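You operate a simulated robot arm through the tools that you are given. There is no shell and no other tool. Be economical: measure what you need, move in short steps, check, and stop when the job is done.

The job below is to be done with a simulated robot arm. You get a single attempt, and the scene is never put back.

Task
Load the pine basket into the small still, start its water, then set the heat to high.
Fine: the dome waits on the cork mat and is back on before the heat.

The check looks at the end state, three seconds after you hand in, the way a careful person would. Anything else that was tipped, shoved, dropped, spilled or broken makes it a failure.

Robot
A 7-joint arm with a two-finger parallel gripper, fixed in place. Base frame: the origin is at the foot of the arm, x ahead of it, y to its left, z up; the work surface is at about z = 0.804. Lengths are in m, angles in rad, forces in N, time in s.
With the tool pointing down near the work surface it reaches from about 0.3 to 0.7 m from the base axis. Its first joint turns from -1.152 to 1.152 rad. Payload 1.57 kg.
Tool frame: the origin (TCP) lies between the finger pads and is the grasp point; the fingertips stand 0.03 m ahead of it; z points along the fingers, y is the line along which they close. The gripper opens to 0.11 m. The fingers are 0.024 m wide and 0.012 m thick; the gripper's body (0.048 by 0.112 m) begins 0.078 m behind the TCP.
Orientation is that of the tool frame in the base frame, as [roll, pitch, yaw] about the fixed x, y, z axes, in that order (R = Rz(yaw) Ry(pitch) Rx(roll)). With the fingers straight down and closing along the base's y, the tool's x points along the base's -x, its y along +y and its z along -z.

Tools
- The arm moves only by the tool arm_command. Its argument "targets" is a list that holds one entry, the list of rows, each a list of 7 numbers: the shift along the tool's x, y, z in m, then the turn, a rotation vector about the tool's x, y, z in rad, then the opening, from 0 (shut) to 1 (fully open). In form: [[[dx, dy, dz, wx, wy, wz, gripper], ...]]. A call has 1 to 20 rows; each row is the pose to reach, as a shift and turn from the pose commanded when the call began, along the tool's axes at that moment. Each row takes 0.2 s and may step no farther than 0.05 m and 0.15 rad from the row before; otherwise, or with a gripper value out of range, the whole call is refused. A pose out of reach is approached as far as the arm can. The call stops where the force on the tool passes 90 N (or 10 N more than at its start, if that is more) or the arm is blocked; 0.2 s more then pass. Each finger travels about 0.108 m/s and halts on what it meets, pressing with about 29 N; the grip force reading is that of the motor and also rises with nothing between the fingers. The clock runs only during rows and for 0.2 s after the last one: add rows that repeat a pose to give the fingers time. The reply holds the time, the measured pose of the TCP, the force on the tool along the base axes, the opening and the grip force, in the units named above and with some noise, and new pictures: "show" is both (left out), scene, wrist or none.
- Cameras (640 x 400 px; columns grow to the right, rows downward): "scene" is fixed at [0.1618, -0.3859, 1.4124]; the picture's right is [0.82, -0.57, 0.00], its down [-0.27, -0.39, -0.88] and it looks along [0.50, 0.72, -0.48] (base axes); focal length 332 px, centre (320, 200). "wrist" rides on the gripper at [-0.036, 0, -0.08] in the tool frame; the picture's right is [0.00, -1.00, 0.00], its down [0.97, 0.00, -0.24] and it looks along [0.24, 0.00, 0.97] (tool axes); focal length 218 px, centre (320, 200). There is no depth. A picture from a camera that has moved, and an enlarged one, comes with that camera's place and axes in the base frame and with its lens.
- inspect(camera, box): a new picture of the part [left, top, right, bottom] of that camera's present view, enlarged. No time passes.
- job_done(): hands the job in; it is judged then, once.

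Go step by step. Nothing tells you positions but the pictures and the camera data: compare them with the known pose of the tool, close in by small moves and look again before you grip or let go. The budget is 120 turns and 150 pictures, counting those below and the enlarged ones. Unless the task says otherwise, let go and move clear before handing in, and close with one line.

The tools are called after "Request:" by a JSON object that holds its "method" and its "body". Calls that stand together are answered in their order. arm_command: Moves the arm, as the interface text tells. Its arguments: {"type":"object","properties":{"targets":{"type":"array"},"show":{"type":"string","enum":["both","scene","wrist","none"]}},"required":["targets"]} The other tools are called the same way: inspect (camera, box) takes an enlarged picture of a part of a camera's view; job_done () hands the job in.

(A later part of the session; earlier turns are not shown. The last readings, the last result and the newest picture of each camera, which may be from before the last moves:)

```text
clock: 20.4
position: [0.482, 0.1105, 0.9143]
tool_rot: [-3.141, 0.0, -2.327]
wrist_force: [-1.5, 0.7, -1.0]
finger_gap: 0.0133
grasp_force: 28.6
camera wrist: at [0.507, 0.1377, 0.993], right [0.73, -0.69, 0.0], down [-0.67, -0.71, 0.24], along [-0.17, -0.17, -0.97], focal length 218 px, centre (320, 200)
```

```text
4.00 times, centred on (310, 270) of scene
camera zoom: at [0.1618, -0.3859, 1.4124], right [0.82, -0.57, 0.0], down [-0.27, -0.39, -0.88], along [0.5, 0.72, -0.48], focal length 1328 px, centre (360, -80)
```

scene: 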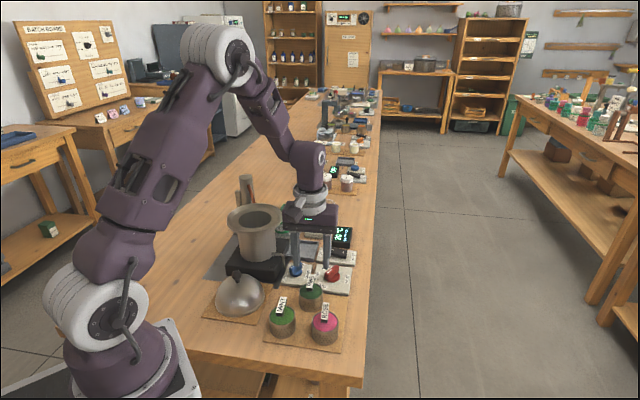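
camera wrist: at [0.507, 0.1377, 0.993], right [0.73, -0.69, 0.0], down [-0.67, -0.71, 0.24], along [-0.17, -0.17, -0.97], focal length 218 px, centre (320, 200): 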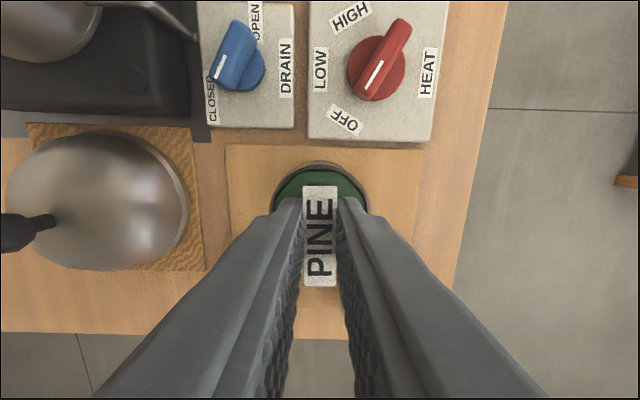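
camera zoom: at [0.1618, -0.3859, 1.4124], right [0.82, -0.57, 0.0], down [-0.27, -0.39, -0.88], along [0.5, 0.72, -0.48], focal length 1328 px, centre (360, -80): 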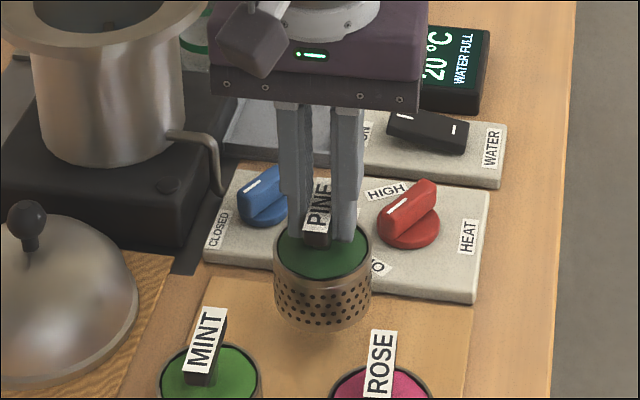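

The basket is held and lifted upright. I'll raise it and carry it over the pot's centre at (0.450, 0.330).

Request:
{"method": "arm_command", "body": {"targets": [[[0, 0, -0.04, 0, 0, 0, 0], [0, 0, -0.085, 0, 0, 0, 0], [0, 0, -0.13, 0, 0, 0, 0], [0, 0, -0.17, 0, 0, 0, 0], [-0.0137, 0.0174, -0.18, 0, 0, 0, 0], [-0.036, 0.046, -0.18, 0, 0, 0, 0], [-0.062, 0.079, -0.18, 0, 0, 0, 0], [-0.088, 0.112, -0.18, 0, 0, 0, 0], [-0.112, 0.142, -0.18, 0, 0, 0, 0], [-0.13, 0.165, -0.18, 0, 0, 0, 0], [-0.1374, 0.1741, -0.18, 0, 0, 0, 0], [-0.1374, 0.1741, -0.18, 0, 0, 0, 0]]]}}

Request:
{"method": "inspect", "body": {"camera": "scene", "box": [200, 140, 320, 260]}}

Request:
{"method": "inspect", "body": {"camera": "wrist", "box": [220, 80, 420, 280]}}

```text
clock: 23.0
position: [0.4482, 0.3317, 1.0927]
tool_rot: [-3.141, 0.001, -2.328]
wrist_force: [0.2, -0.1, -1.4]
finger_gap: 0.0136
grasp_force: 29.0
camera wrist: at [0.474, 0.3577, 1.172], right [0.73, -0.69, 0.0], down [-0.67, -0.71, 0.24], along [-0.17, -0.17, -0.97], focal length 218 px, centre (320, 200)
```

scene: 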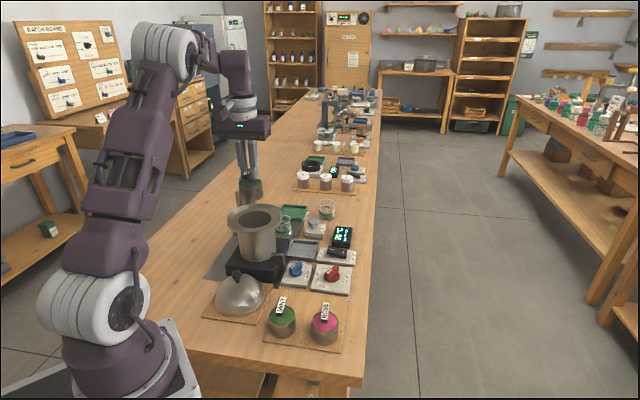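
wrist: 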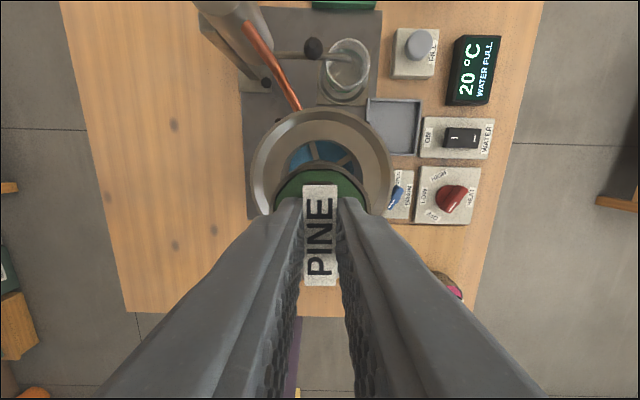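

```text
3.33 times, centred on (260, 200) of scene
camera zoom: at [0.1618, -0.3858, 1.4124], right [0.82, -0.57, 0.0], down [-0.27, -0.39, -0.88], along [0.5, 0.72, -0.48], focal length 1107 px, centre (520, 200)
```

zoom: 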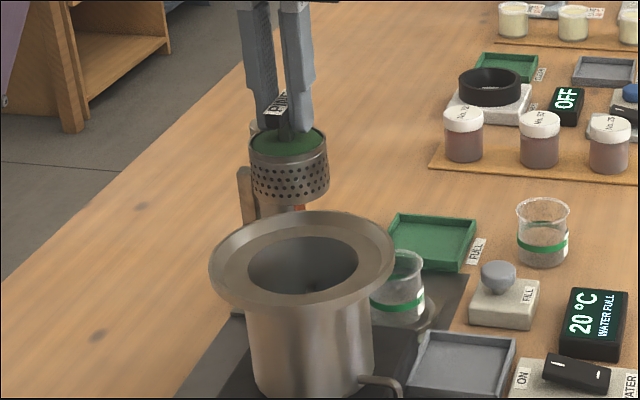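

```text
2.00 times, centred on (320, 180) of wrist
camera zoom: at [0.474, 0.3577, 1.172], right [0.73, -0.69, 0.0], down [-0.67, -0.71, 0.24], along [-0.17, -0.17, -0.97], focal length 436 px, centre (320, 240)
```

zoom: 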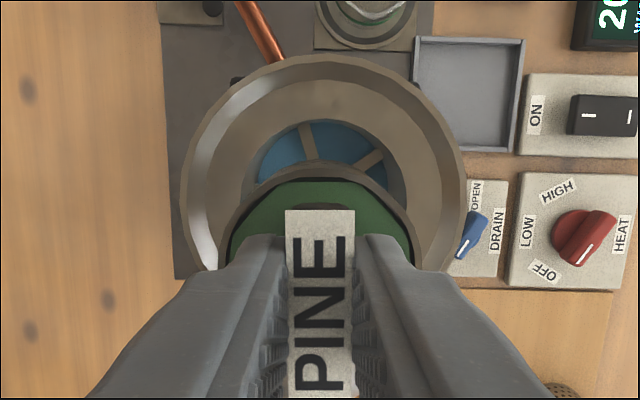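

The basket is centred over the pot's opening to within a few mm. I'll lower it to just above the rim and check.

Request:
{"method": "arm_command", "body": {"targets": [[[0, -0.0015, 0.03, 0, 0, 0, 0], [0, -0.0015, 0.06, 0, 0, 0, 0], [0, -0.0015, 0.07, 0, 0, 0, 0], [0, -0.0015, 0.07, 0, 0, 0, 0]]], "show": "wrist"}}

Request:
{"method": "inspect", "body": {"camera": "scene", "box": [200, 150, 320, 270]}}

```text
clock: 24.0
position: [0.4509, 0.3297, 1.0243]
tool_rot: [-3.141, 0.001, -2.329]
wrist_force: [0.2, 0.6, -0.9]
finger_gap: 0.0133
grasp_force: 28.8
camera wrist: at [0.475, 0.3567, 1.1031], right [0.73, -0.69, 0.0], down [-0.67, -0.71, 0.24], along [-0.17, -0.17, -0.97], focal length 218 px, centre (320, 200)
```

wrist: 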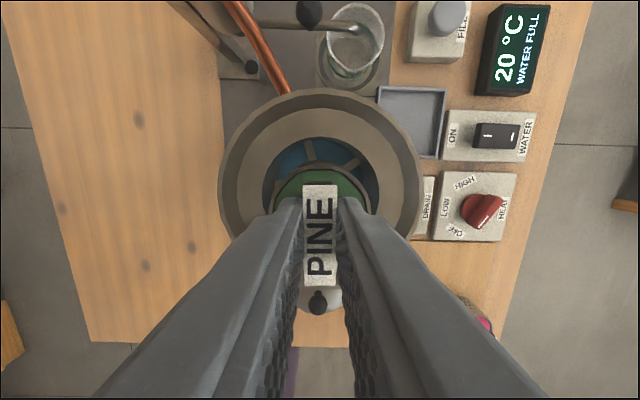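

```text
3.33 times, centred on (260, 210) of scene
camera zoom: at [0.1618, -0.3859, 1.4124], right [0.82, -0.57, 0.0], down [-0.27, -0.39, -0.88], along [0.5, 0.72, -0.48], focal length 1107 px, centre (520, 167)
```

zoom: 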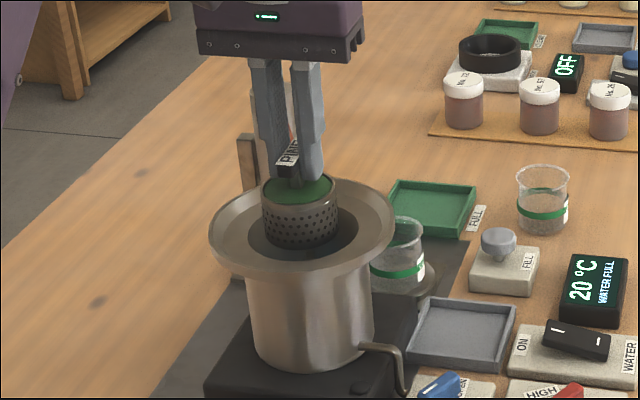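

It is centred in the opening. I'll lower it into the pot in small steps.

Request:
{"method": "arm_command", "body": {"targets": [[[0, 0, 0.015, 0, 0, 0, 0], [0, 0, 0.03, 0, 0, 0, 0], [0, 0, 0.045, 0, 0, 0, 0], [0, 0, 0.045, 0, 0, 0, 0]]], "show": "none"}}

Request:
{"method": "inspect", "body": {"camera": "scene", "box": [200, 150, 320, 270]}}

```text
clock: 25.0
position: [0.4495, 0.3296, 0.9785]
tool_rot: [-3.141, -0.001, -2.327]
wrist_force: [-0.7, 0.4, -0.4]
finger_gap: 0.0133
grasp_force: 29.3
```

```text
3.33 times, centred on (260, 210) of scene
camera zoom: at [0.1618, -0.3859, 1.4124], right [0.82, -0.57, 0.0], down [-0.27, -0.39, -0.88], along [0.5, 0.72, -0.48], focal length 1107 px, centre (520, 167)
```

zoom: 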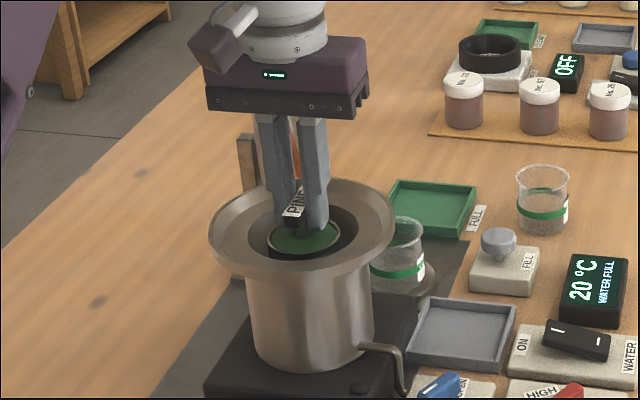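

Request:
{"method": "arm_command", "body": {"targets": [[[0, 0, 0.004, 0, 0, 0, 0], [0, 0, 0.008, 0, 0, 0, 0], [0, 0, 0.012, 0, 0, 0, 0]]], "show": "none"}}

Request:
{"method": "arm_command", "body": {"targets": [[[0, 0, 0.004, 0, 0, 0, 0], [0, 0, 0.008, 0, 0, 0, 0]]], "show": "none"}}

Request:
{"method": "inspect", "body": {"camera": "scene", "box": [200, 150, 320, 270]}}

```text
clock: 25.8
position: [0.45, 0.33, 0.9684]
tool_rot: [-3.14, 0.004, -2.328]
wrist_force: [2.9, 1.6, 22.1]
finger_gap: 0.0131
grasp_force: 29.0
```

```text
clock: 26.4
position: [0.4485, 0.329, 0.9619]
tool_rot: [3.141, 0.007, -2.327]
wrist_force: [-8.2, 1.0, 64.9]
finger_gap: 0.0135
grasp_force: 29.0
```

```text
3.33 times, centred on (260, 210) of scene
camera zoom: at [0.1607, -0.3865, 1.4124], right [0.82, -0.57, 0.0], down [-0.27, -0.39, -0.88], along [0.5, 0.72, -0.48], focal length 1107 px, centre (520, 167)
```

zoom: 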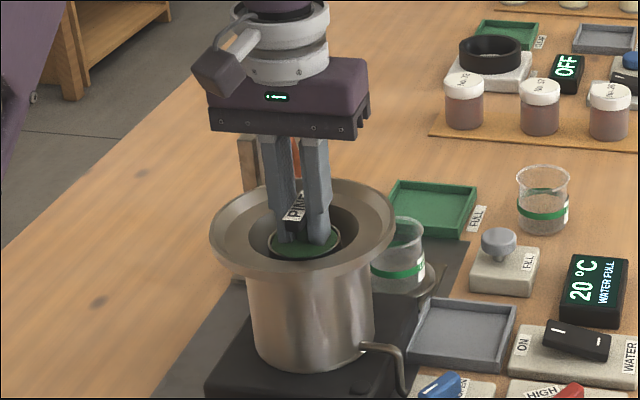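

The basket is in contact with the support and pressed harder than I wanted. I'll ease up to near zero load.

Request:
{"method": "arm_command", "body": {"targets": [[[0, 0, -0.005, 0, 0, 0, 0], [0, 0, -0.008, 0, 0, 0, 0], [0, 0, -0.008, 0, 0, 0, 0]]], "show": "wrist"}}

Request:
{"method": "inspect", "body": {"camera": "scene", "box": [220, 180, 290, 250]}}

```text
clock: 27.2
position: [0.449, 0.3286, 0.966]
tool_rot: [-3.14, -0.001, -2.328]
wrist_force: [0.8, -0.5, -0.8]
finger_gap: 0.0137
grasp_force: 28.6
camera wrist: at [0.4749, 0.355, 1.0457], right [0.73, -0.69, 0.0], down [-0.67, -0.71, 0.24], along [-0.17, -0.18, -0.97], focal length 218 px, centre (320, 200)
```

wrist: 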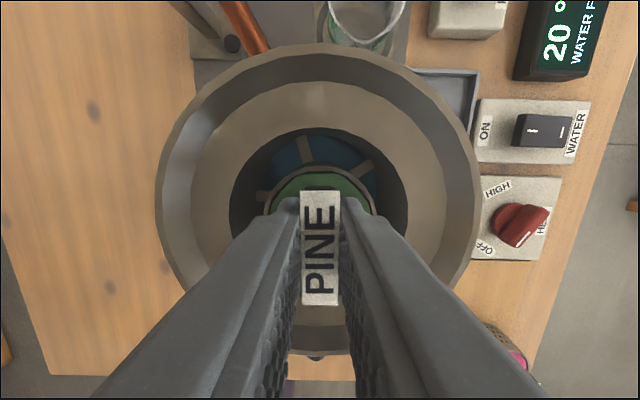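

```text
5.71 times, centred on (255, 215) of scene
camera zoom: at [0.1618, -0.3859, 1.4124], right [0.82, -0.57, 0.0], down [-0.27, -0.39, -0.88], along [0.5, 0.72, -0.48], focal length 1897 px, centre (691, 114)
```

zoom: 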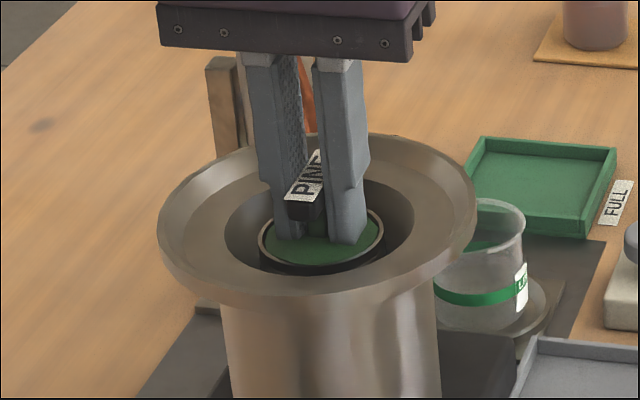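

The load is near zero and the basket is upright inside the pot. I'll open only slightly, so the rim isn't touched, then rise clear.

Request:
{"method": "arm_command", "body": {"targets": [[[0, 0, 0, 0, 0, 0, 0.16], [0, 0, 0, 0, 0, 0, 0.2], [0, 0, 0, 0, 0, 0, 0.2], [0, 0, -0.01, 0, 0, 0, 0.2], [0, 0, -0.04, 0, 0, 0, 0.2], [0, 0, -0.08, 0, 0, 0, 0.3], [0, 0, -0.12, 0, 0, 0, 0.5], [0, 0, -0.12, 0, 0, 0, 0.5]]]}}

Request:
{"method": "inspect", "body": {"camera": "scene", "box": [220, 180, 290, 250]}}

Request:
{"method": "inspect", "body": {"camera": "wrist", "box": [220, 80, 420, 280]}}

```text
clock: 29.0
position: [0.4484, 0.33, 1.0889]
tool_rot: [-3.141, 0.001, -2.329]
wrist_force: [1.0, 0.4, 0.4]
finger_gap: 0.055
grasp_force: 0.0
camera wrist: at [0.4739, 0.357, 1.1683], right [0.73, -0.69, 0.0], down [-0.67, -0.71, 0.24], along [-0.17, -0.17, -0.97], focal length 218 px, centre (320, 200)
```

scene: 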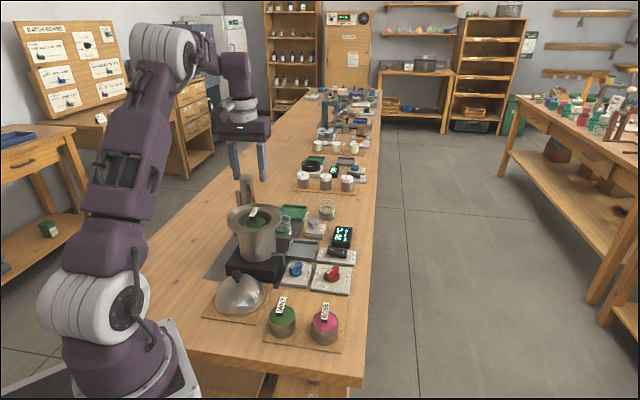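
wrist: 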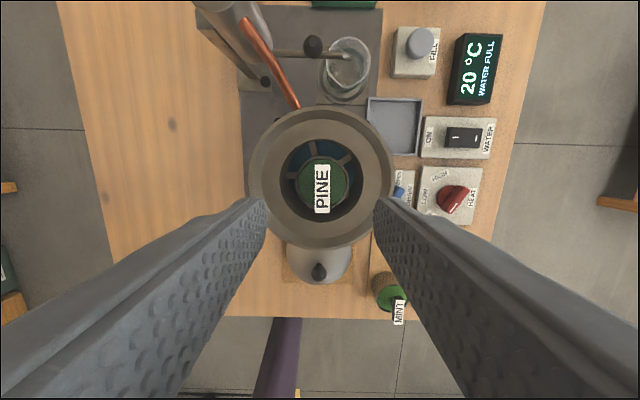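

```text
5.71 times, centred on (255, 215) of scene
camera zoom: at [0.1618, -0.3859, 1.4124], right [0.82, -0.57, 0.0], down [-0.27, -0.39, -0.88], along [0.5, 0.72, -0.48], focal length 1897 px, centre (691, 114)
```

zoom: 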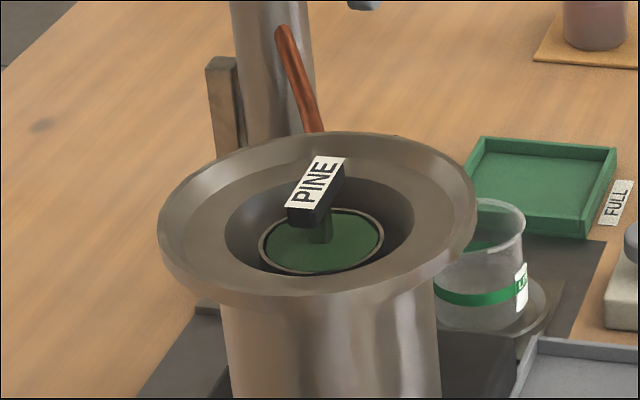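

```text
2.00 times, centred on (320, 180) of wrist
camera zoom: at [0.4739, 0.357, 1.1683], right [0.73, -0.69, 0.0], down [-0.67, -0.71, 0.24], along [-0.17, -0.17, -0.97], focal length 436 px, centre (320, 240)
```

zoom: 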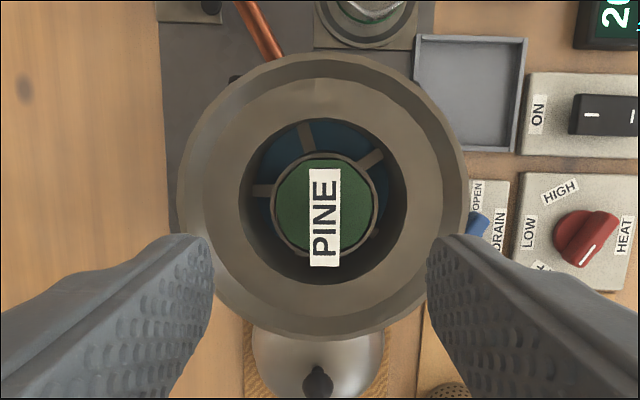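

The pine basket is seated level and centred on its support. I'll go back to the dome on the mat.

Request:
{"method": "arm_command", "body": {"targets": [[[0.037, 0, 0, 0, 0, 0, 0.5], [0.075, 0, 0, 0, 0, 0, 0.5], [0.112, 0, 0, 0, 0, 0, 0.5], [0.1474, 0.0009, 0, 0, 0, 0, 0.5], [0.1474, 0.0009, 0.04, 0, 0, 0, 0.5], [0.1474, 0.0009, 0.085, 0, 0, 0, 0.5], [0.1474, 0.0009, 0.115, 0, 0, 0, 0.5], [0.1474, 0.0009, 0.115, 0, 0, 0, 0.5]]]}}

Request:
{"method": "inspect", "body": {"camera": "scene", "box": [190, 200, 290, 320]}}

```text
clock: 30.8
position: [0.3489, 0.2239, 0.9725]
tool_rot: [3.141, 0.0, -2.325]
wrist_force: [0.2, 0.8, -0.5]
finger_gap: 0.0549
grasp_force: 0.1
camera wrist: at [0.3743, 0.2492, 1.0509], right [0.73, -0.69, 0.0], down [-0.67, -0.71, 0.24], along [-0.17, -0.17, -0.97], focal length 218 px, centre (320, 200)
```

scene: 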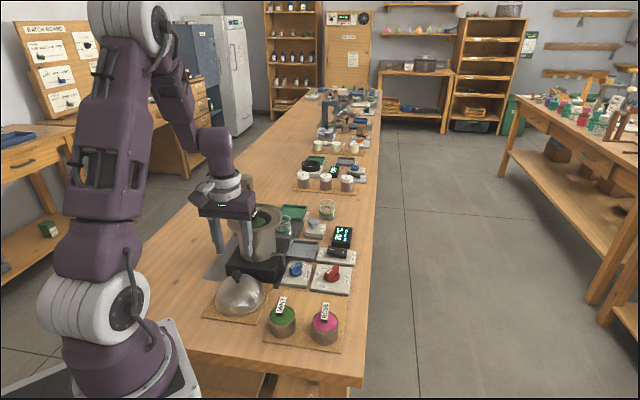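
wrist: 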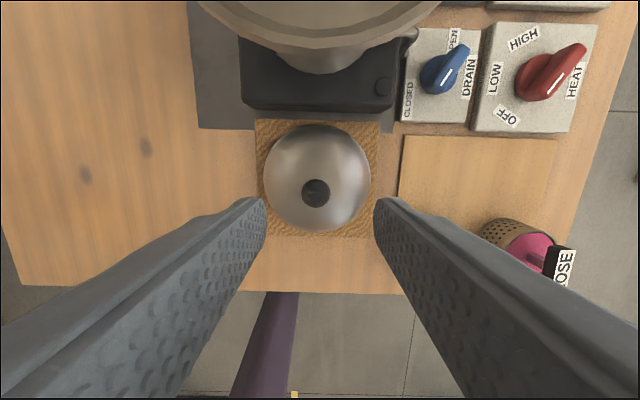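

```text
3.33 times, centred on (240, 260) of scene
camera zoom: at [0.1618, -0.3859, 1.4124], right [0.82, -0.57, 0.0], down [-0.27, -0.39, -0.88], along [0.5, 0.72, -0.48], focal length 1107 px, centre (587, 0)
```

zoom: 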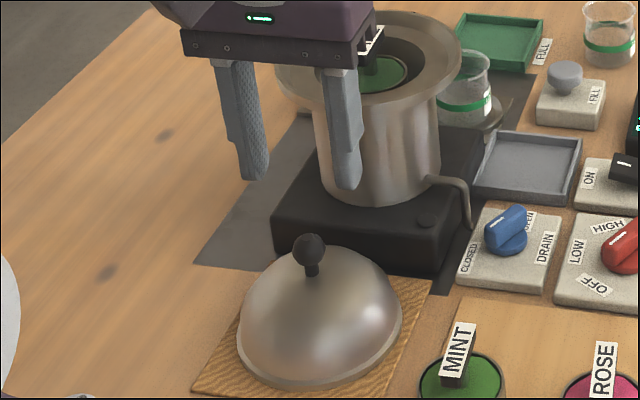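

The knob is 3 mm to the side. I'll correct, descend and grip at the same relative height as before.

Request:
{"method": "arm_command", "body": {"targets": [[[0, 0.003, 0.04, 0, 0, 0, 0.5], [0, 0.003, 0.0745, 0, 0, 0, 0.5], [0, 0.003, 0.0745, 0, 0, 0, 0.5]]], "show": "wrist"}}

Request:
{"method": "inspect", "body": {"camera": "scene", "box": [190, 200, 290, 320]}}

```text
clock: 31.6
position: [0.345, 0.2255, 0.8988]
tool_rot: [3.139, -0.001, -2.329]
wrist_force: [0.0, 0.3, 0.1]
finger_gap: 0.055
grasp_force: 0.0
camera wrist: at [0.37, 0.2522, 0.9784], right [0.73, -0.69, 0.0], down [-0.67, -0.71, 0.24], along [-0.16, -0.17, -0.97], focal length 218 px, centre (320, 200)
```

wrist: 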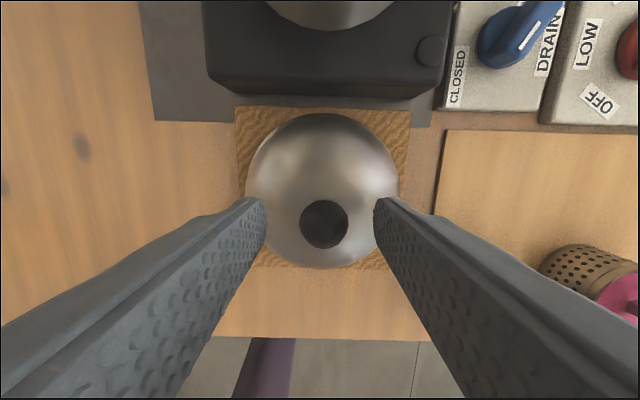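

```text
3.33 times, centred on (240, 260) of scene
camera zoom: at [0.1618, -0.3859, 1.4124], right [0.82, -0.57, 0.0], down [-0.27, -0.39, -0.88], along [0.5, 0.72, -0.48], focal length 1107 px, centre (587, 0)
```

zoom: 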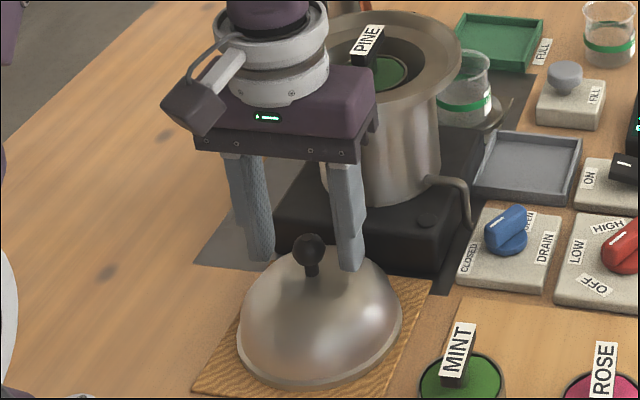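

The knob sits where it did in the first grip. I'll close and lift.

Request:
{"method": "arm_command", "body": {"targets": [[[0, -0.001, 0, 0, 0, 0, 0.3], [0, -0.001, 0, 0, 0, 0, 0], [0, -0.001, 0, 0, 0, 0, 0], [0, -0.001, 0, 0, 0, 0, 0], [0, -0.001, -0.015, 0, 0, 0, 0], [0, -0.001, -0.045, 0, 0, 0, 0], [0, -0.001, -0.09, 0, 0, 0, 0], [0, -0.001, -0.135, 0, 0, 0, 0], [0, -0.001, -0.18, 0, 0, 0, 0], [0, -0.001, -0.225, 0, 0, 0, 0], [0, -0.001, -0.225, 0, 0, 0, 0]]]}}

Request:
{"method": "inspect", "body": {"camera": "scene", "box": [170, 160, 290, 280]}}

```text
clock: 34.0
position: [0.3472, 0.223, 1.1244]
tool_rot: [-3.14, 0.001, -2.327]
wrist_force: [0.1, 0.2, -1.7]
finger_gap: 0.0228
grasp_force: 29.3
camera wrist: at [0.3725, 0.2502, 1.2027], right [0.73, -0.69, 0.0], down [-0.67, -0.71, 0.24], along [-0.17, -0.17, -0.97], focal length 218 px, centre (320, 200)
```

scene: 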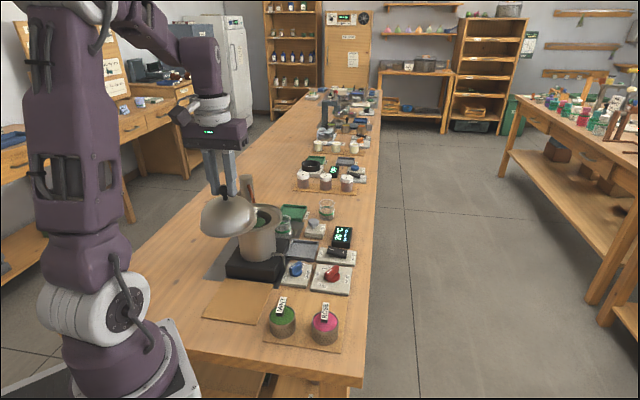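
wrist: 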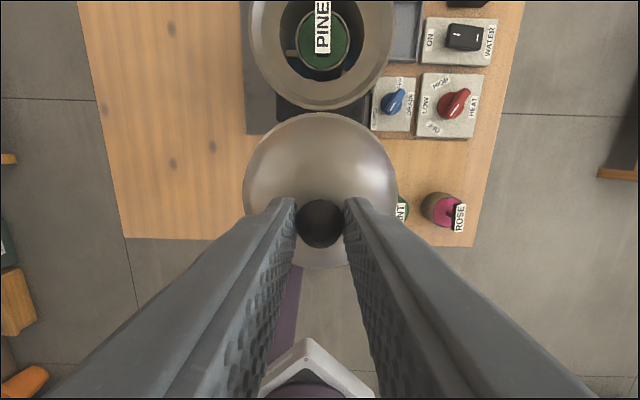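

```text
3.33 times, centred on (230, 220) of scene
camera zoom: at [0.1618, -0.3859, 1.4124], right [0.82, -0.57, 0.0], down [-0.27, -0.39, -0.88], along [0.5, 0.72, -0.48], focal length 1107 px, centre (620, 133)
```

zoom: 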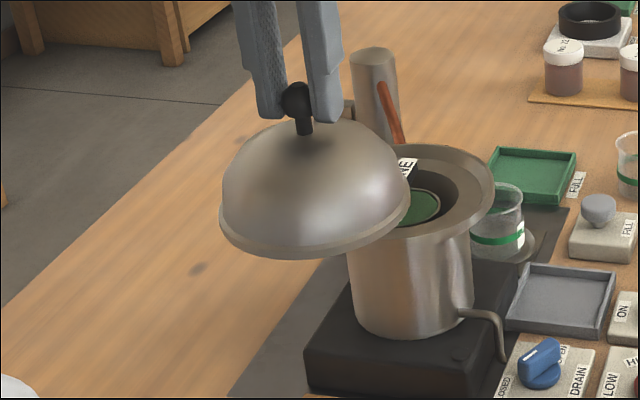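

The dome is held and hanging evenly. I'll carry it back by the exact reverse of the earlier displacement.

Request:
{"method": "arm_command", "body": {"targets": [[[-0.015, 0, 0, 0, 0, 0, 0], [-0.04, 0, 0, 0, 0, 0, 0], [-0.07, -0.001, 0, 0, 0, 0, 0], [-0.1, -0.001, 0, 0, 0, 0, 0], [-0.13, -0.0012, 0, 0, 0, 0, 0], [-0.148, -0.0012, 0, 0, 0, 0, 0], [-0.148, -0.0012, 0, 0, 0, 0, 0], [-0.148, -0.0012, 0.03, 0, 0, 0, 0], [-0.148, -0.0012, 0.06, 0, 0, 0, 0], [-0.148, -0.0012, 0.06, 0, 0, 0, 0]]]}}

Request:
{"method": "inspect", "body": {"camera": "scene", "box": [200, 150, 320, 270]}}

Request:
{"method": "inspect", "body": {"camera": "wrist", "box": [200, 60, 440, 300]}}

```text
clock: 36.2
position: [0.4487, 0.3306, 1.0626]
tool_rot: [3.141, 0.001, -2.329]
wrist_force: [-0.1, 0.2, -2.3]
finger_gap: 0.0232
grasp_force: 29.4
camera wrist: at [0.4752, 0.3581, 1.1418], right [0.73, -0.69, 0.0], down [-0.67, -0.71, 0.24], along [-0.17, -0.17, -0.97], focal length 218 px, centre (320, 200)
```

scene: 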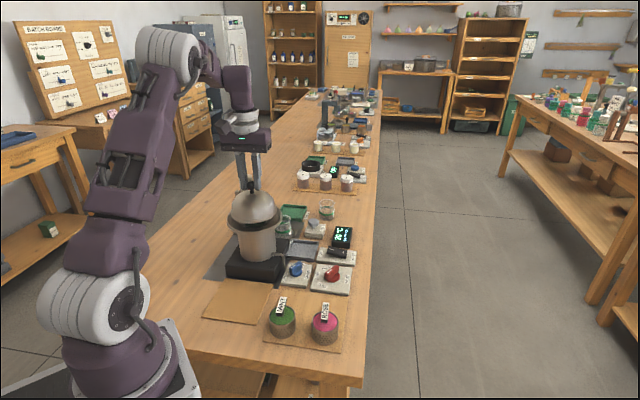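
wrist: 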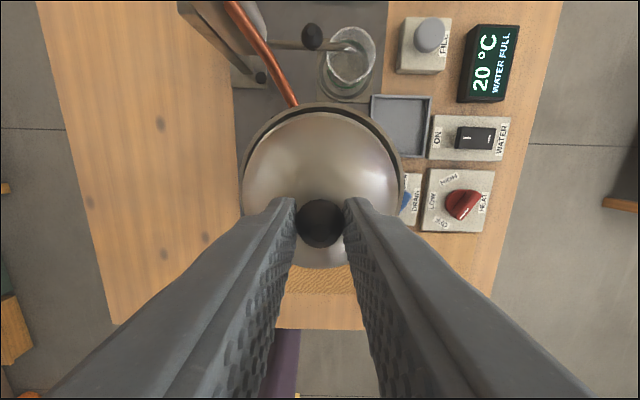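

```text
3.33 times, centred on (260, 210) of scene
camera zoom: at [0.1618, -0.3858, 1.4124], right [0.82, -0.57, 0.0], down [-0.27, -0.39, -0.88], along [0.5, 0.72, -0.48], focal length 1107 px, centre (520, 167)
```

zoom: 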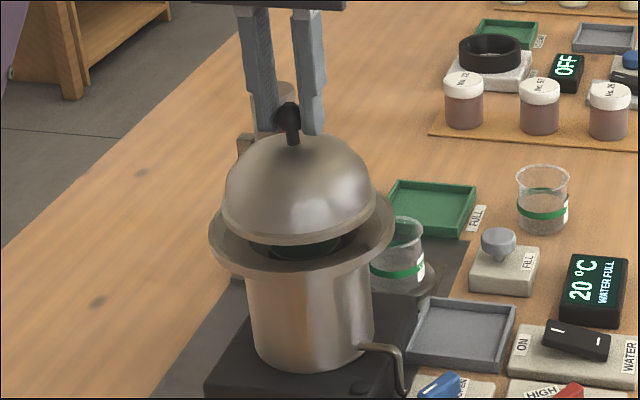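

```text
1.67 times, centred on (320, 180) of wrist
camera zoom: at [0.4752, 0.3581, 1.1418], right [0.73, -0.69, 0.0], down [-0.67, -0.71, 0.24], along [-0.17, -0.17, -0.97], focal length 364 px, centre (320, 233)
```

zoom: 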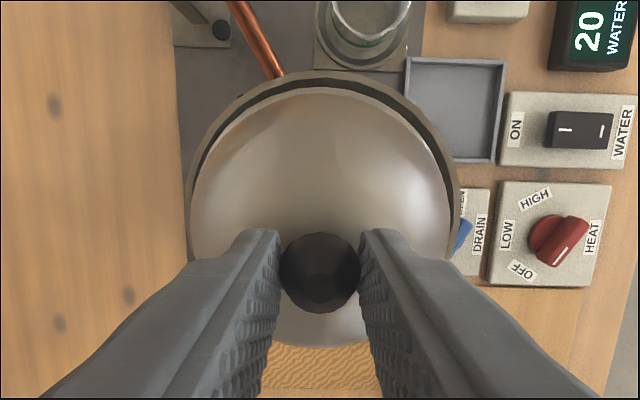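

The dome is centred in the pot's flange, with equal margins left and right. I'll lower to just above its former grip height.

Request:
{"method": "arm_command", "body": {"targets": [[[0, 0, 0.012, 0, 0, 0, 0], [0, 0, 0.022, 0, 0, 0, 0], [0, 0, 0.022, 0, 0, 0, 0]]], "show": "none"}}

Request:
{"method": "inspect", "body": {"camera": "scene", "box": [200, 150, 320, 270]}}

```text
clock: 37.0
position: [0.4506, 0.3322, 1.0404]
tool_rot: [3.142, 0.001, -2.328]
wrist_force: [0.0, -0.7, -2.4]
finger_gap: 0.023
grasp_force: 28.8
```

```text
3.33 times, centred on (260, 210) of scene
camera zoom: at [0.1618, -0.3858, 1.4124], right [0.82, -0.57, 0.0], down [-0.27, -0.39, -0.88], along [0.5, 0.72, -0.48], focal length 1107 px, centre (520, 167)
```

zoom: 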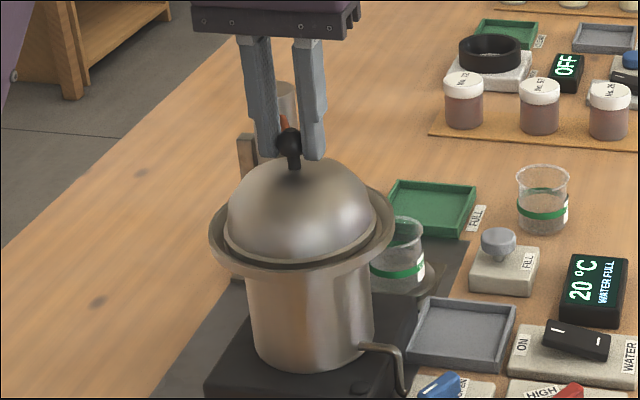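

Request:
{"method": "arm_command", "body": {"targets": [[[0, 0, 0.002, 0, 0, 0, 0], [0, 0, 0.002, 0, 0, 0, 0]]], "show": "none"}}

```text
clock: 37.6
position: [0.4481, 0.3307, 1.039]
tool_rot: [-3.141, 0.002, -2.328]
wrist_force: [-1.8, -1.2, 13.7]
finger_gap: 0.0231
grasp_force: 28.9
```

Contact came at the expected height, with 14 N. I'll release, rise and look.

Request:
{"method": "arm_command", "body": {"targets": [[[0, 0, -0.001, 0, 0, 0, 0.1], [0, 0, -0.001, 0, 0, 0, 0.35], [0, 0, -0.001, 0, 0, 0, 0.5], [0, 0, -0.001, 0, 0, 0, 0.5], [0, 0, -0.03, 0, 0, 0, 0.5], [0, 0, -0.07, 0, 0, 0, 0.5], [0, 0, -0.09, 0, 0, 0, 0.5]]]}}

Request:
{"method": "inspect", "body": {"camera": "scene", "box": [220, 180, 300, 260]}}

Request:
{"method": "inspect", "body": {"camera": "wrist", "box": [220, 60, 540, 260]}}

```text
clock: 39.2
position: [0.4492, 0.3307, 1.128]
tool_rot: [3.141, 0.0, -2.328]
wrist_force: [-0.2, 0.0, -0.2]
finger_gap: 0.0551
grasp_force: 0.1
camera wrist: at [0.4746, 0.3572, 1.2084], right [0.73, -0.69, 0.0], down [-0.67, -0.71, 0.24], along [-0.17, -0.17, -0.97], focal length 218 px, centre (320, 200)
```

scene: 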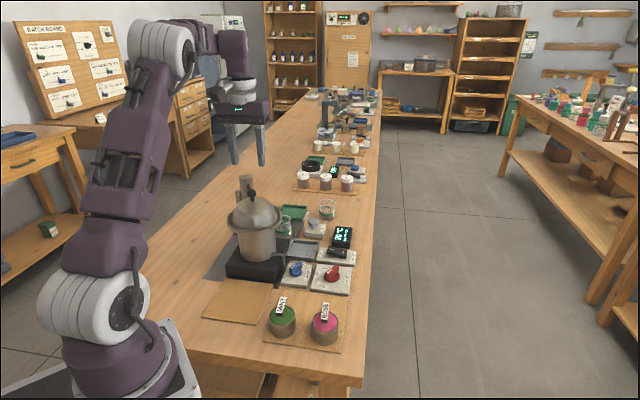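
wrist: 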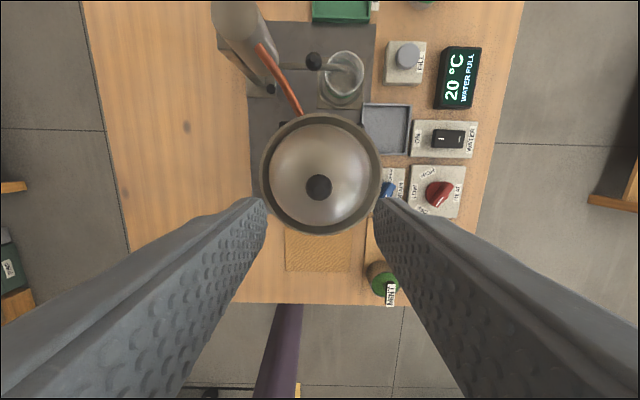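

```text
5.00 times, centred on (260, 220) of scene
camera zoom: at [0.1618, -0.3859, 1.4124], right [0.82, -0.57, 0.0], down [-0.27, -0.39, -0.88], along [0.5, 0.72, -0.48], focal length 1660 px, centre (620, 100)
```

zoom: 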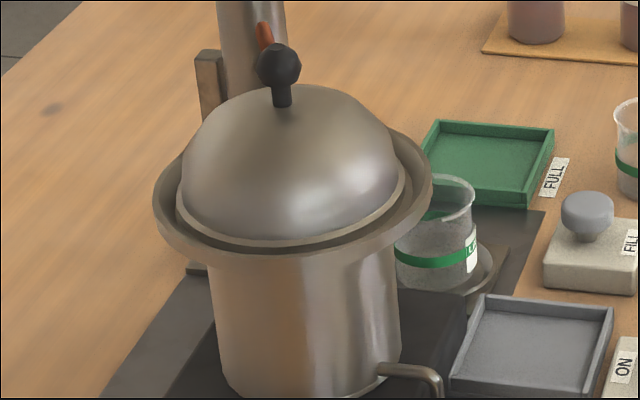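

```text
2.00 times, centred on (380, 160) of wrist
camera zoom: at [0.4746, 0.3572, 1.2084], right [0.73, -0.69, 0.0], down [-0.67, -0.71, 0.24], along [-0.17, -0.17, -0.97], focal length 436 px, centre (200, 280)
```

zoom: 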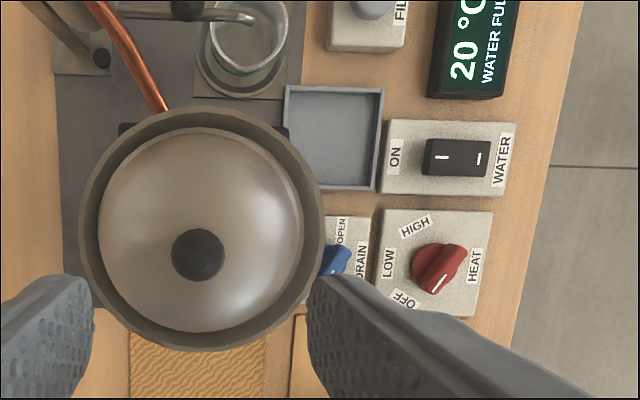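

The dome is back on and level. Next is the water rocker, with its ON end near (0.625, 0.228, 0.83). I'll move over it with the fingers closing.

Request:
{"method": "arm_command", "body": {"targets": [[[-0.009, -0.04, 0, 0, 0, 0, 0.5], [-0.018, -0.08, 0, 0, 0, 0, 0.3], [-0.027, -0.12, 0, 0, 0, 0, 0.1], [-0.036, -0.16, 0, 0, 0, 0, 0], [-0.0461, -0.1984, 0, 0, 0, 0, 0], [-0.0461, -0.1984, 0.045, 0, 0, 0, 0], [-0.0461, -0.1984, 0.09, 0, 0, 0, 0], [-0.0461, -0.1984, 0.135, 0, 0, 0, 0], [-0.0461, -0.1984, 0.175, 0, 0, 0, 0], [-0.0461, -0.1984, 0.175, 0, 0, 0, 0]]]}}

Request:
{"method": "inspect", "body": {"camera": "scene", "box": [280, 190, 380, 290]}}

```text
clock: 41.4
position: [0.6259, 0.2289, 0.9542]
tool_rot: [3.141, -0.002, -2.329]
wrist_force: [-1.3, 0.0, 0.4]
finger_gap: 0.0
grasp_force: 20.9
out of reach, approached as far as the arm can: row 4, 5, 6
camera wrist: at [0.651, 0.2551, 1.0337], right [0.73, -0.69, 0.0], down [-0.67, -0.71, 0.24], along [-0.16, -0.17, -0.97], focal length 218 px, centre (320, 200)
```

scene: 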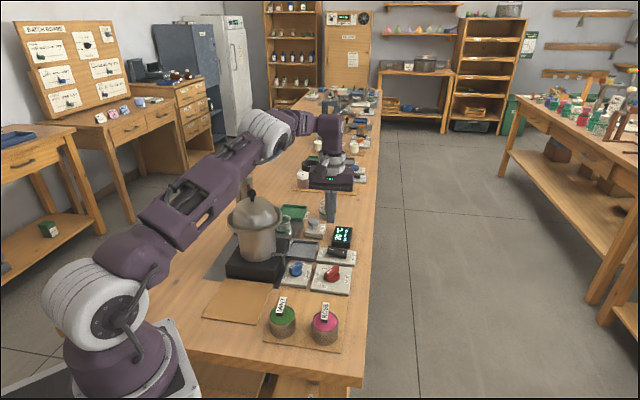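
wrist: 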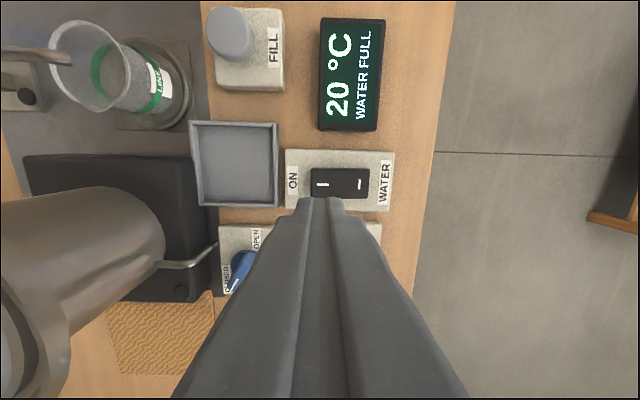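

```text
4.00 times, centred on (330, 240) of scene
camera zoom: at [0.1618, -0.3859, 1.4124], right [0.82, -0.57, 0.0], down [-0.27, -0.39, -0.88], along [0.5, 0.72, -0.48], focal length 1328 px, centre (280, 40)
```

zoom: 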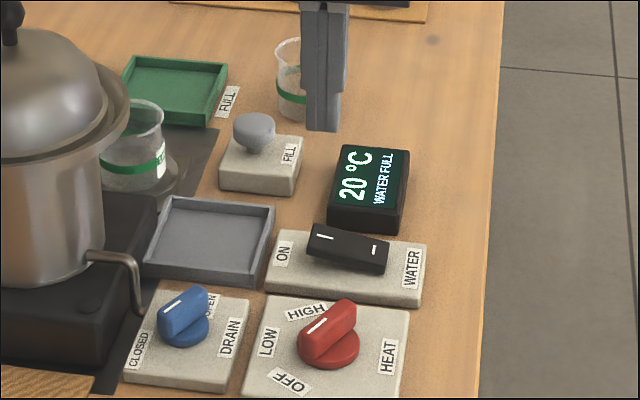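

The closed tips are over the rocker's ON end. I'll come down to just above it.

Request:
{"method": "arm_command", "body": {"targets": [[[-0.002, 0.001, 0.04, 0, 0, 0, 0], [-0.002, 0.001, 0.08, 0, 0, 0, 0], [-0.002, 0.001, 0.08, 0, 0, 0, 0]]], "show": "wrist"}}

Request:
{"method": "inspect", "body": {"camera": "scene", "box": [300, 210, 370, 280]}}

```text
clock: 42.2
position: [0.6254, 0.2312, 0.8762]
tool_rot: [3.14, -0.002, -2.329]
wrist_force: [0.8, 0.6, -0.3]
finger_gap: 0.0
grasp_force: 21.5
camera wrist: at [0.6519, 0.2581, 0.9556], right [0.73, -0.69, 0.0], down [-0.67, -0.71, 0.24], along [-0.16, -0.17, -0.97], focal length 218 px, centre (320, 200)
```

wrist: 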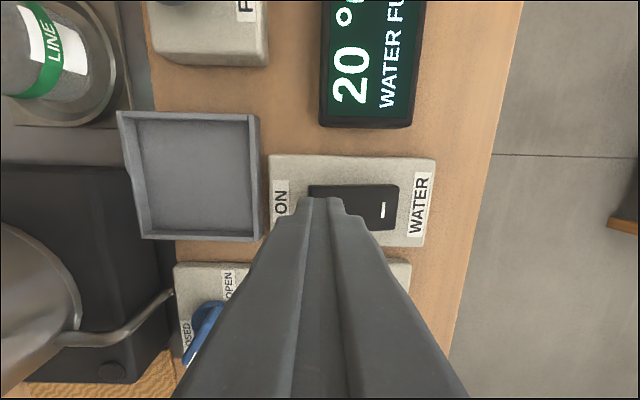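

```text
5.71 times, centred on (335, 245) of scene
camera zoom: at [0.1618, -0.3859, 1.4124], right [0.82, -0.57, 0.0], down [-0.27, -0.39, -0.88], along [0.5, 0.72, -0.48], focal length 1897 px, centre (234, -57)
```

zoom: 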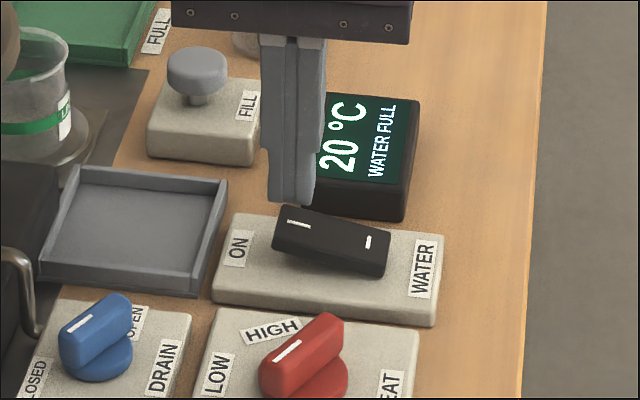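

Request:
{"method": "arm_command", "body": {"targets": [[[0, 0, 0.006, 0, 0, 0, 0], [0, 0, 0.01, 0, 0, 0, 0], [0, 0, 0.013, 0, 0, 0, 0], [0, 0, 0.016, 0, 0, 0, 0]]], "show": "none"}}

Request:
{"method": "inspect", "body": {"camera": "scene", "box": [300, 210, 370, 280]}}

```text
clock: 43.2
position: [0.6249, 0.2315, 0.8587]
tool_rot: [3.141, -0.003, -2.329]
wrist_force: [0.7, 0.4, -0.5]
finger_gap: 0.0001
grasp_force: 21.3
```

```text
5.71 times, centred on (335, 245) of scene
camera zoom: at [0.1618, -0.3859, 1.4124], right [0.82, -0.57, 0.0], down [-0.27, -0.39, -0.88], along [0.5, 0.72, -0.48], focal length 1897 px, centre (234, -57)
```

zoom: 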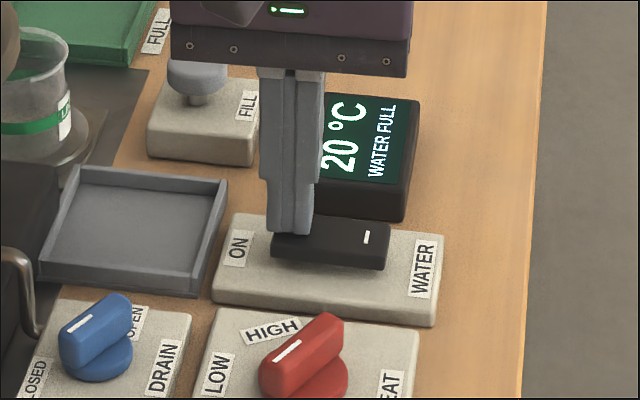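

The rocker is turning. I'll press a few mm more.

Request:
{"method": "arm_command", "body": {"targets": [[[0, 0, 0.002, 0, 0, 0, 0], [0, 0, 0.004, 0, 0, 0, 0]]], "show": "none"}}

Request:
{"method": "inspect", "body": {"camera": "scene", "box": [300, 210, 370, 280]}}

```text
clock: 43.8
position: [0.6254, 0.2309, 0.8551]
tool_rot: [-3.139, 0.002, -2.326]
wrist_force: [-7.9, -1.8, 21.2]
finger_gap: 0.0
grasp_force: 21.4
```

```text
5.71 times, centred on (335, 245) of scene
camera zoom: at [0.1612, -0.3861, 1.4124], right [0.82, -0.57, 0.0], down [-0.27, -0.39, -0.88], along [0.5, 0.72, -0.48], focal length 1897 px, centre (234, -57)
```

zoom: 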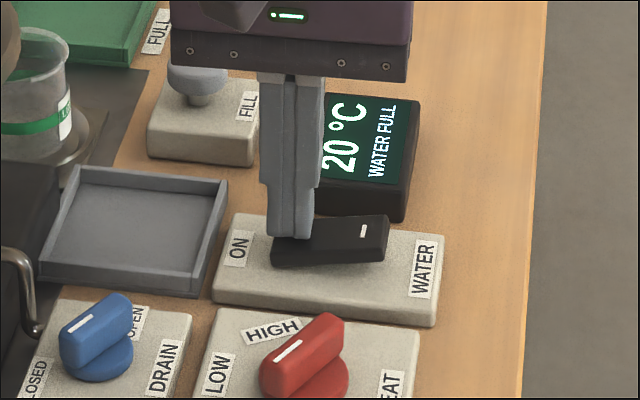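

The rocker is fully over to ON. I'll rise, check that it stays, and move above the heat knob near (0.568, 0.148), turning to face it.

Request:
{"method": "arm_command", "body": {"targets": [[[0, 0, -0.04, 0, 0, 0, 0], [0, 0, -0.085, 0, 0, 0, 0], [0, 0, -0.12, 0, 0, 0, 0], [0.03, -0.005, -0.135, 0, 0, 0.12, 0], [0.06, -0.01, -0.135, 0, 0, 0.24, 0.2], [0.09, -0.014, -0.135, 0, 0, 0.36, 0.4], [0.0995, -0.0156, -0.135, 0, 0, 0.464, 0.5], [0.0995, -0.0156, -0.135, 0, 0, 0.464, 0.5]]]}}

Request:
{"method": "inspect", "body": {"camera": "scene", "box": [290, 210, 370, 290]}}

Request:
{"method": "inspect", "body": {"camera": "wrist", "box": [240, 100, 400, 260]}}

```text
clock: 45.6
position: [0.5675, 0.1488, 0.9876]
tool_rot: [3.14, 0.003, -2.794]
wrist_force: [-1.3, -0.1, 0.1]
finger_gap: 0.0551
grasp_force: 0.0
camera wrist: at [0.6022, 0.1614, 1.0684], right [0.34, -0.94, 0.0], down [-0.91, -0.33, 0.24], along [-0.23, -0.08, -0.97], focal length 218 px, centre (320, 200)
```

scene: 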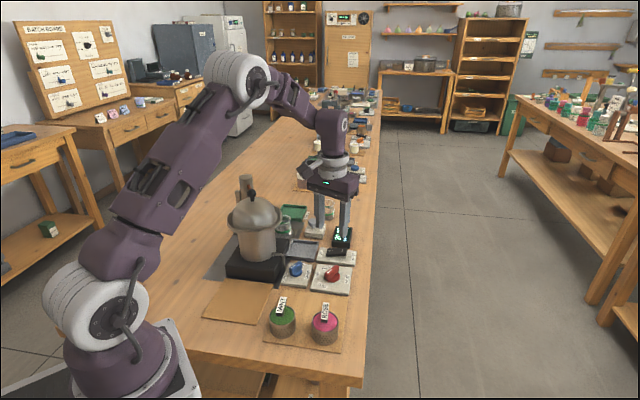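
wrist: 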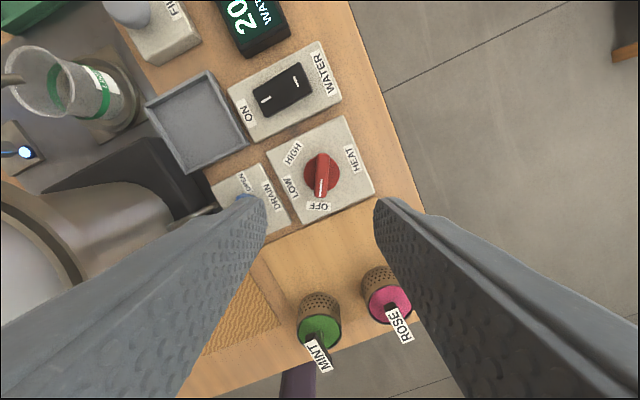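

```text
5.00 times, centred on (330, 250) of scene
camera zoom: at [0.1618, -0.3859, 1.4124], right [0.82, -0.57, 0.0], down [-0.27, -0.39, -0.88], along [0.5, 0.72, -0.48], focal length 1660 px, centre (270, -50)
```

zoom: 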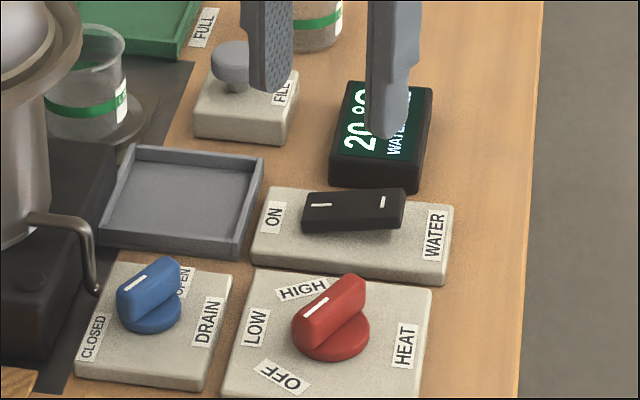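

```text
2.50 times, centred on (320, 180) of wrist
camera zoom: at [0.6022, 0.1614, 1.0684], right [0.34, -0.94, 0.0], down [-0.91, -0.33, 0.24], along [-0.23, -0.08, -0.97], focal length 546 px, centre (320, 250)
```

zoom: 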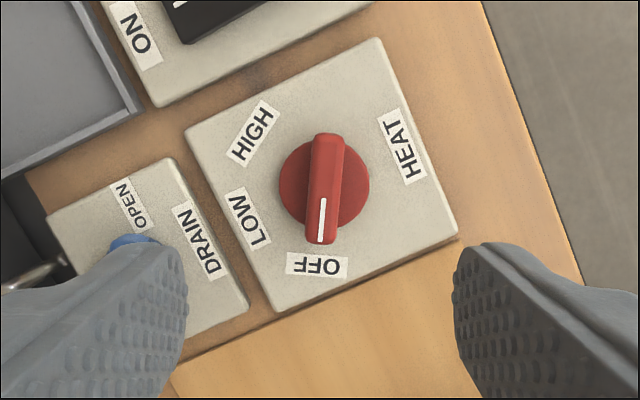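

The rocker stays ON. The red blade lines up with the tool apart from 0.065 rad and points to OFF; HIGH is about 120° clockwise. I'll centre on it and descend part way.

Request:
{"method": "arm_command", "body": {"targets": [[[-0.0066, -0.0017, 0.03, 0, 0, 0.065, 0.5], [-0.0066, -0.0017, 0.07, 0, 0, 0.065, 0.5], [-0.0066, -0.0017, 0.105, 0, 0, 0.065, 0.4], [-0.0066, -0.0017, 0.105, 0, 0, 0.065, 0.4]]], "show": "wrist"}}

Request:
{"method": "inspect", "body": {"camera": "scene", "box": [290, 210, 370, 290]}}

```text
clock: 46.6
position: [0.5751, 0.1482, 0.883]
tool_rot: [3.141, 0.0, -2.857]
wrist_force: [-0.3, 1.4, 0.0]
finger_gap: 0.0441
grasp_force: 0.0
camera wrist: at [0.6098, 0.1589, 0.9624], right [0.28, -0.96, 0.0], down [-0.93, -0.27, 0.24], along [-0.23, -0.07, -0.97], focal length 218 px, centre (320, 200)
```

wrist: 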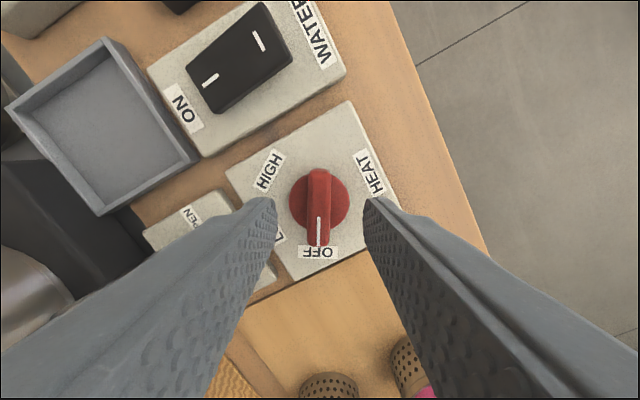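

```text
5.00 times, centred on (330, 250) of scene
camera zoom: at [0.1618, -0.3859, 1.4124], right [0.82, -0.57, 0.0], down [-0.27, -0.39, -0.88], along [0.5, 0.72, -0.48], focal length 1660 px, centre (270, -50)
```

zoom: 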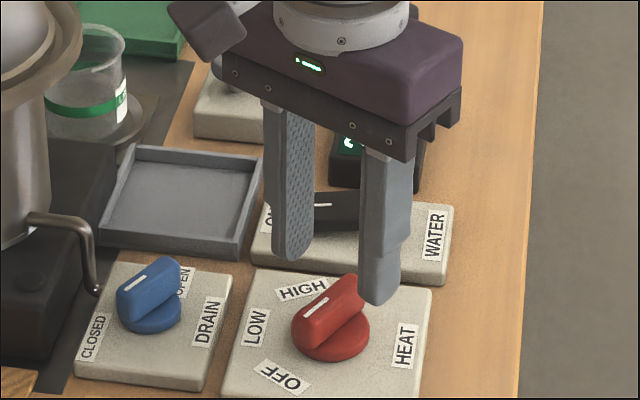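

Well centred. I'll descend to z ≈ 0.856 and close on the blade.

Request:
{"method": "arm_command", "body": {"targets": [[[0, 0, 0.015, 0, 0, 0, 0.4], [0, 0, 0.027, 0, 0, 0, 0.4], [0, 0, 0.027, 0, 0, 0, 0.4], [0, 0, 0.027, 0, 0, 0, 0.1], [0, 0, 0.027, 0, 0, 0, 0], [0, 0, 0.027, 0, 0, 0, 0]]], "show": "wrist"}}

Request:
{"method": "inspect", "body": {"camera": "scene", "box": [290, 210, 370, 290]}}

```text
clock: 48.0
position: [0.5745, 0.1495, 0.8561]
tool_rot: [3.141, -0.001, -2.857]
wrist_force: [1.1, -0.3, -2.2]
finger_gap: 0.0143
grasp_force: 30.3
camera wrist: at [0.6097, 0.1595, 0.9361], right [0.28, -0.96, 0.0], down [-0.93, -0.27, 0.24], along [-0.23, -0.07, -0.97], focal length 218 px, centre (320, 200)
```

wrist: 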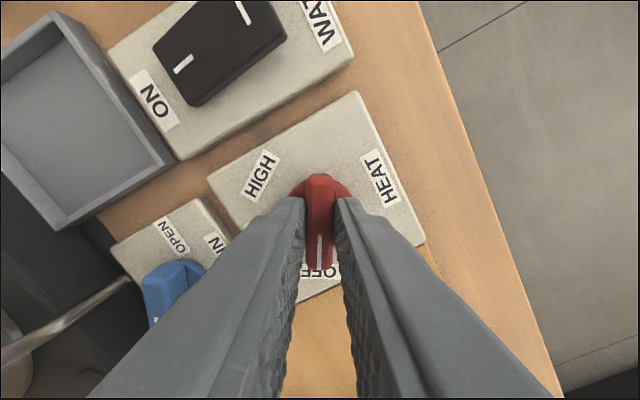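

```text
5.00 times, centred on (330, 250) of scene
camera zoom: at [0.1618, -0.3859, 1.4124], right [0.82, -0.57, 0.0], down [-0.27, -0.39, -0.88], along [0.5, 0.72, -0.48], focal length 1660 px, centre (270, -50)
```

zoom: 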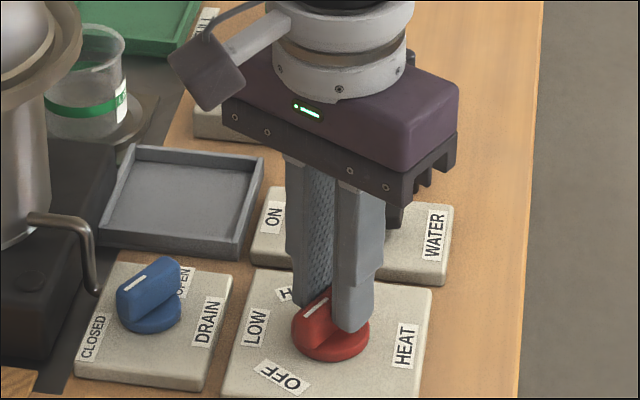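

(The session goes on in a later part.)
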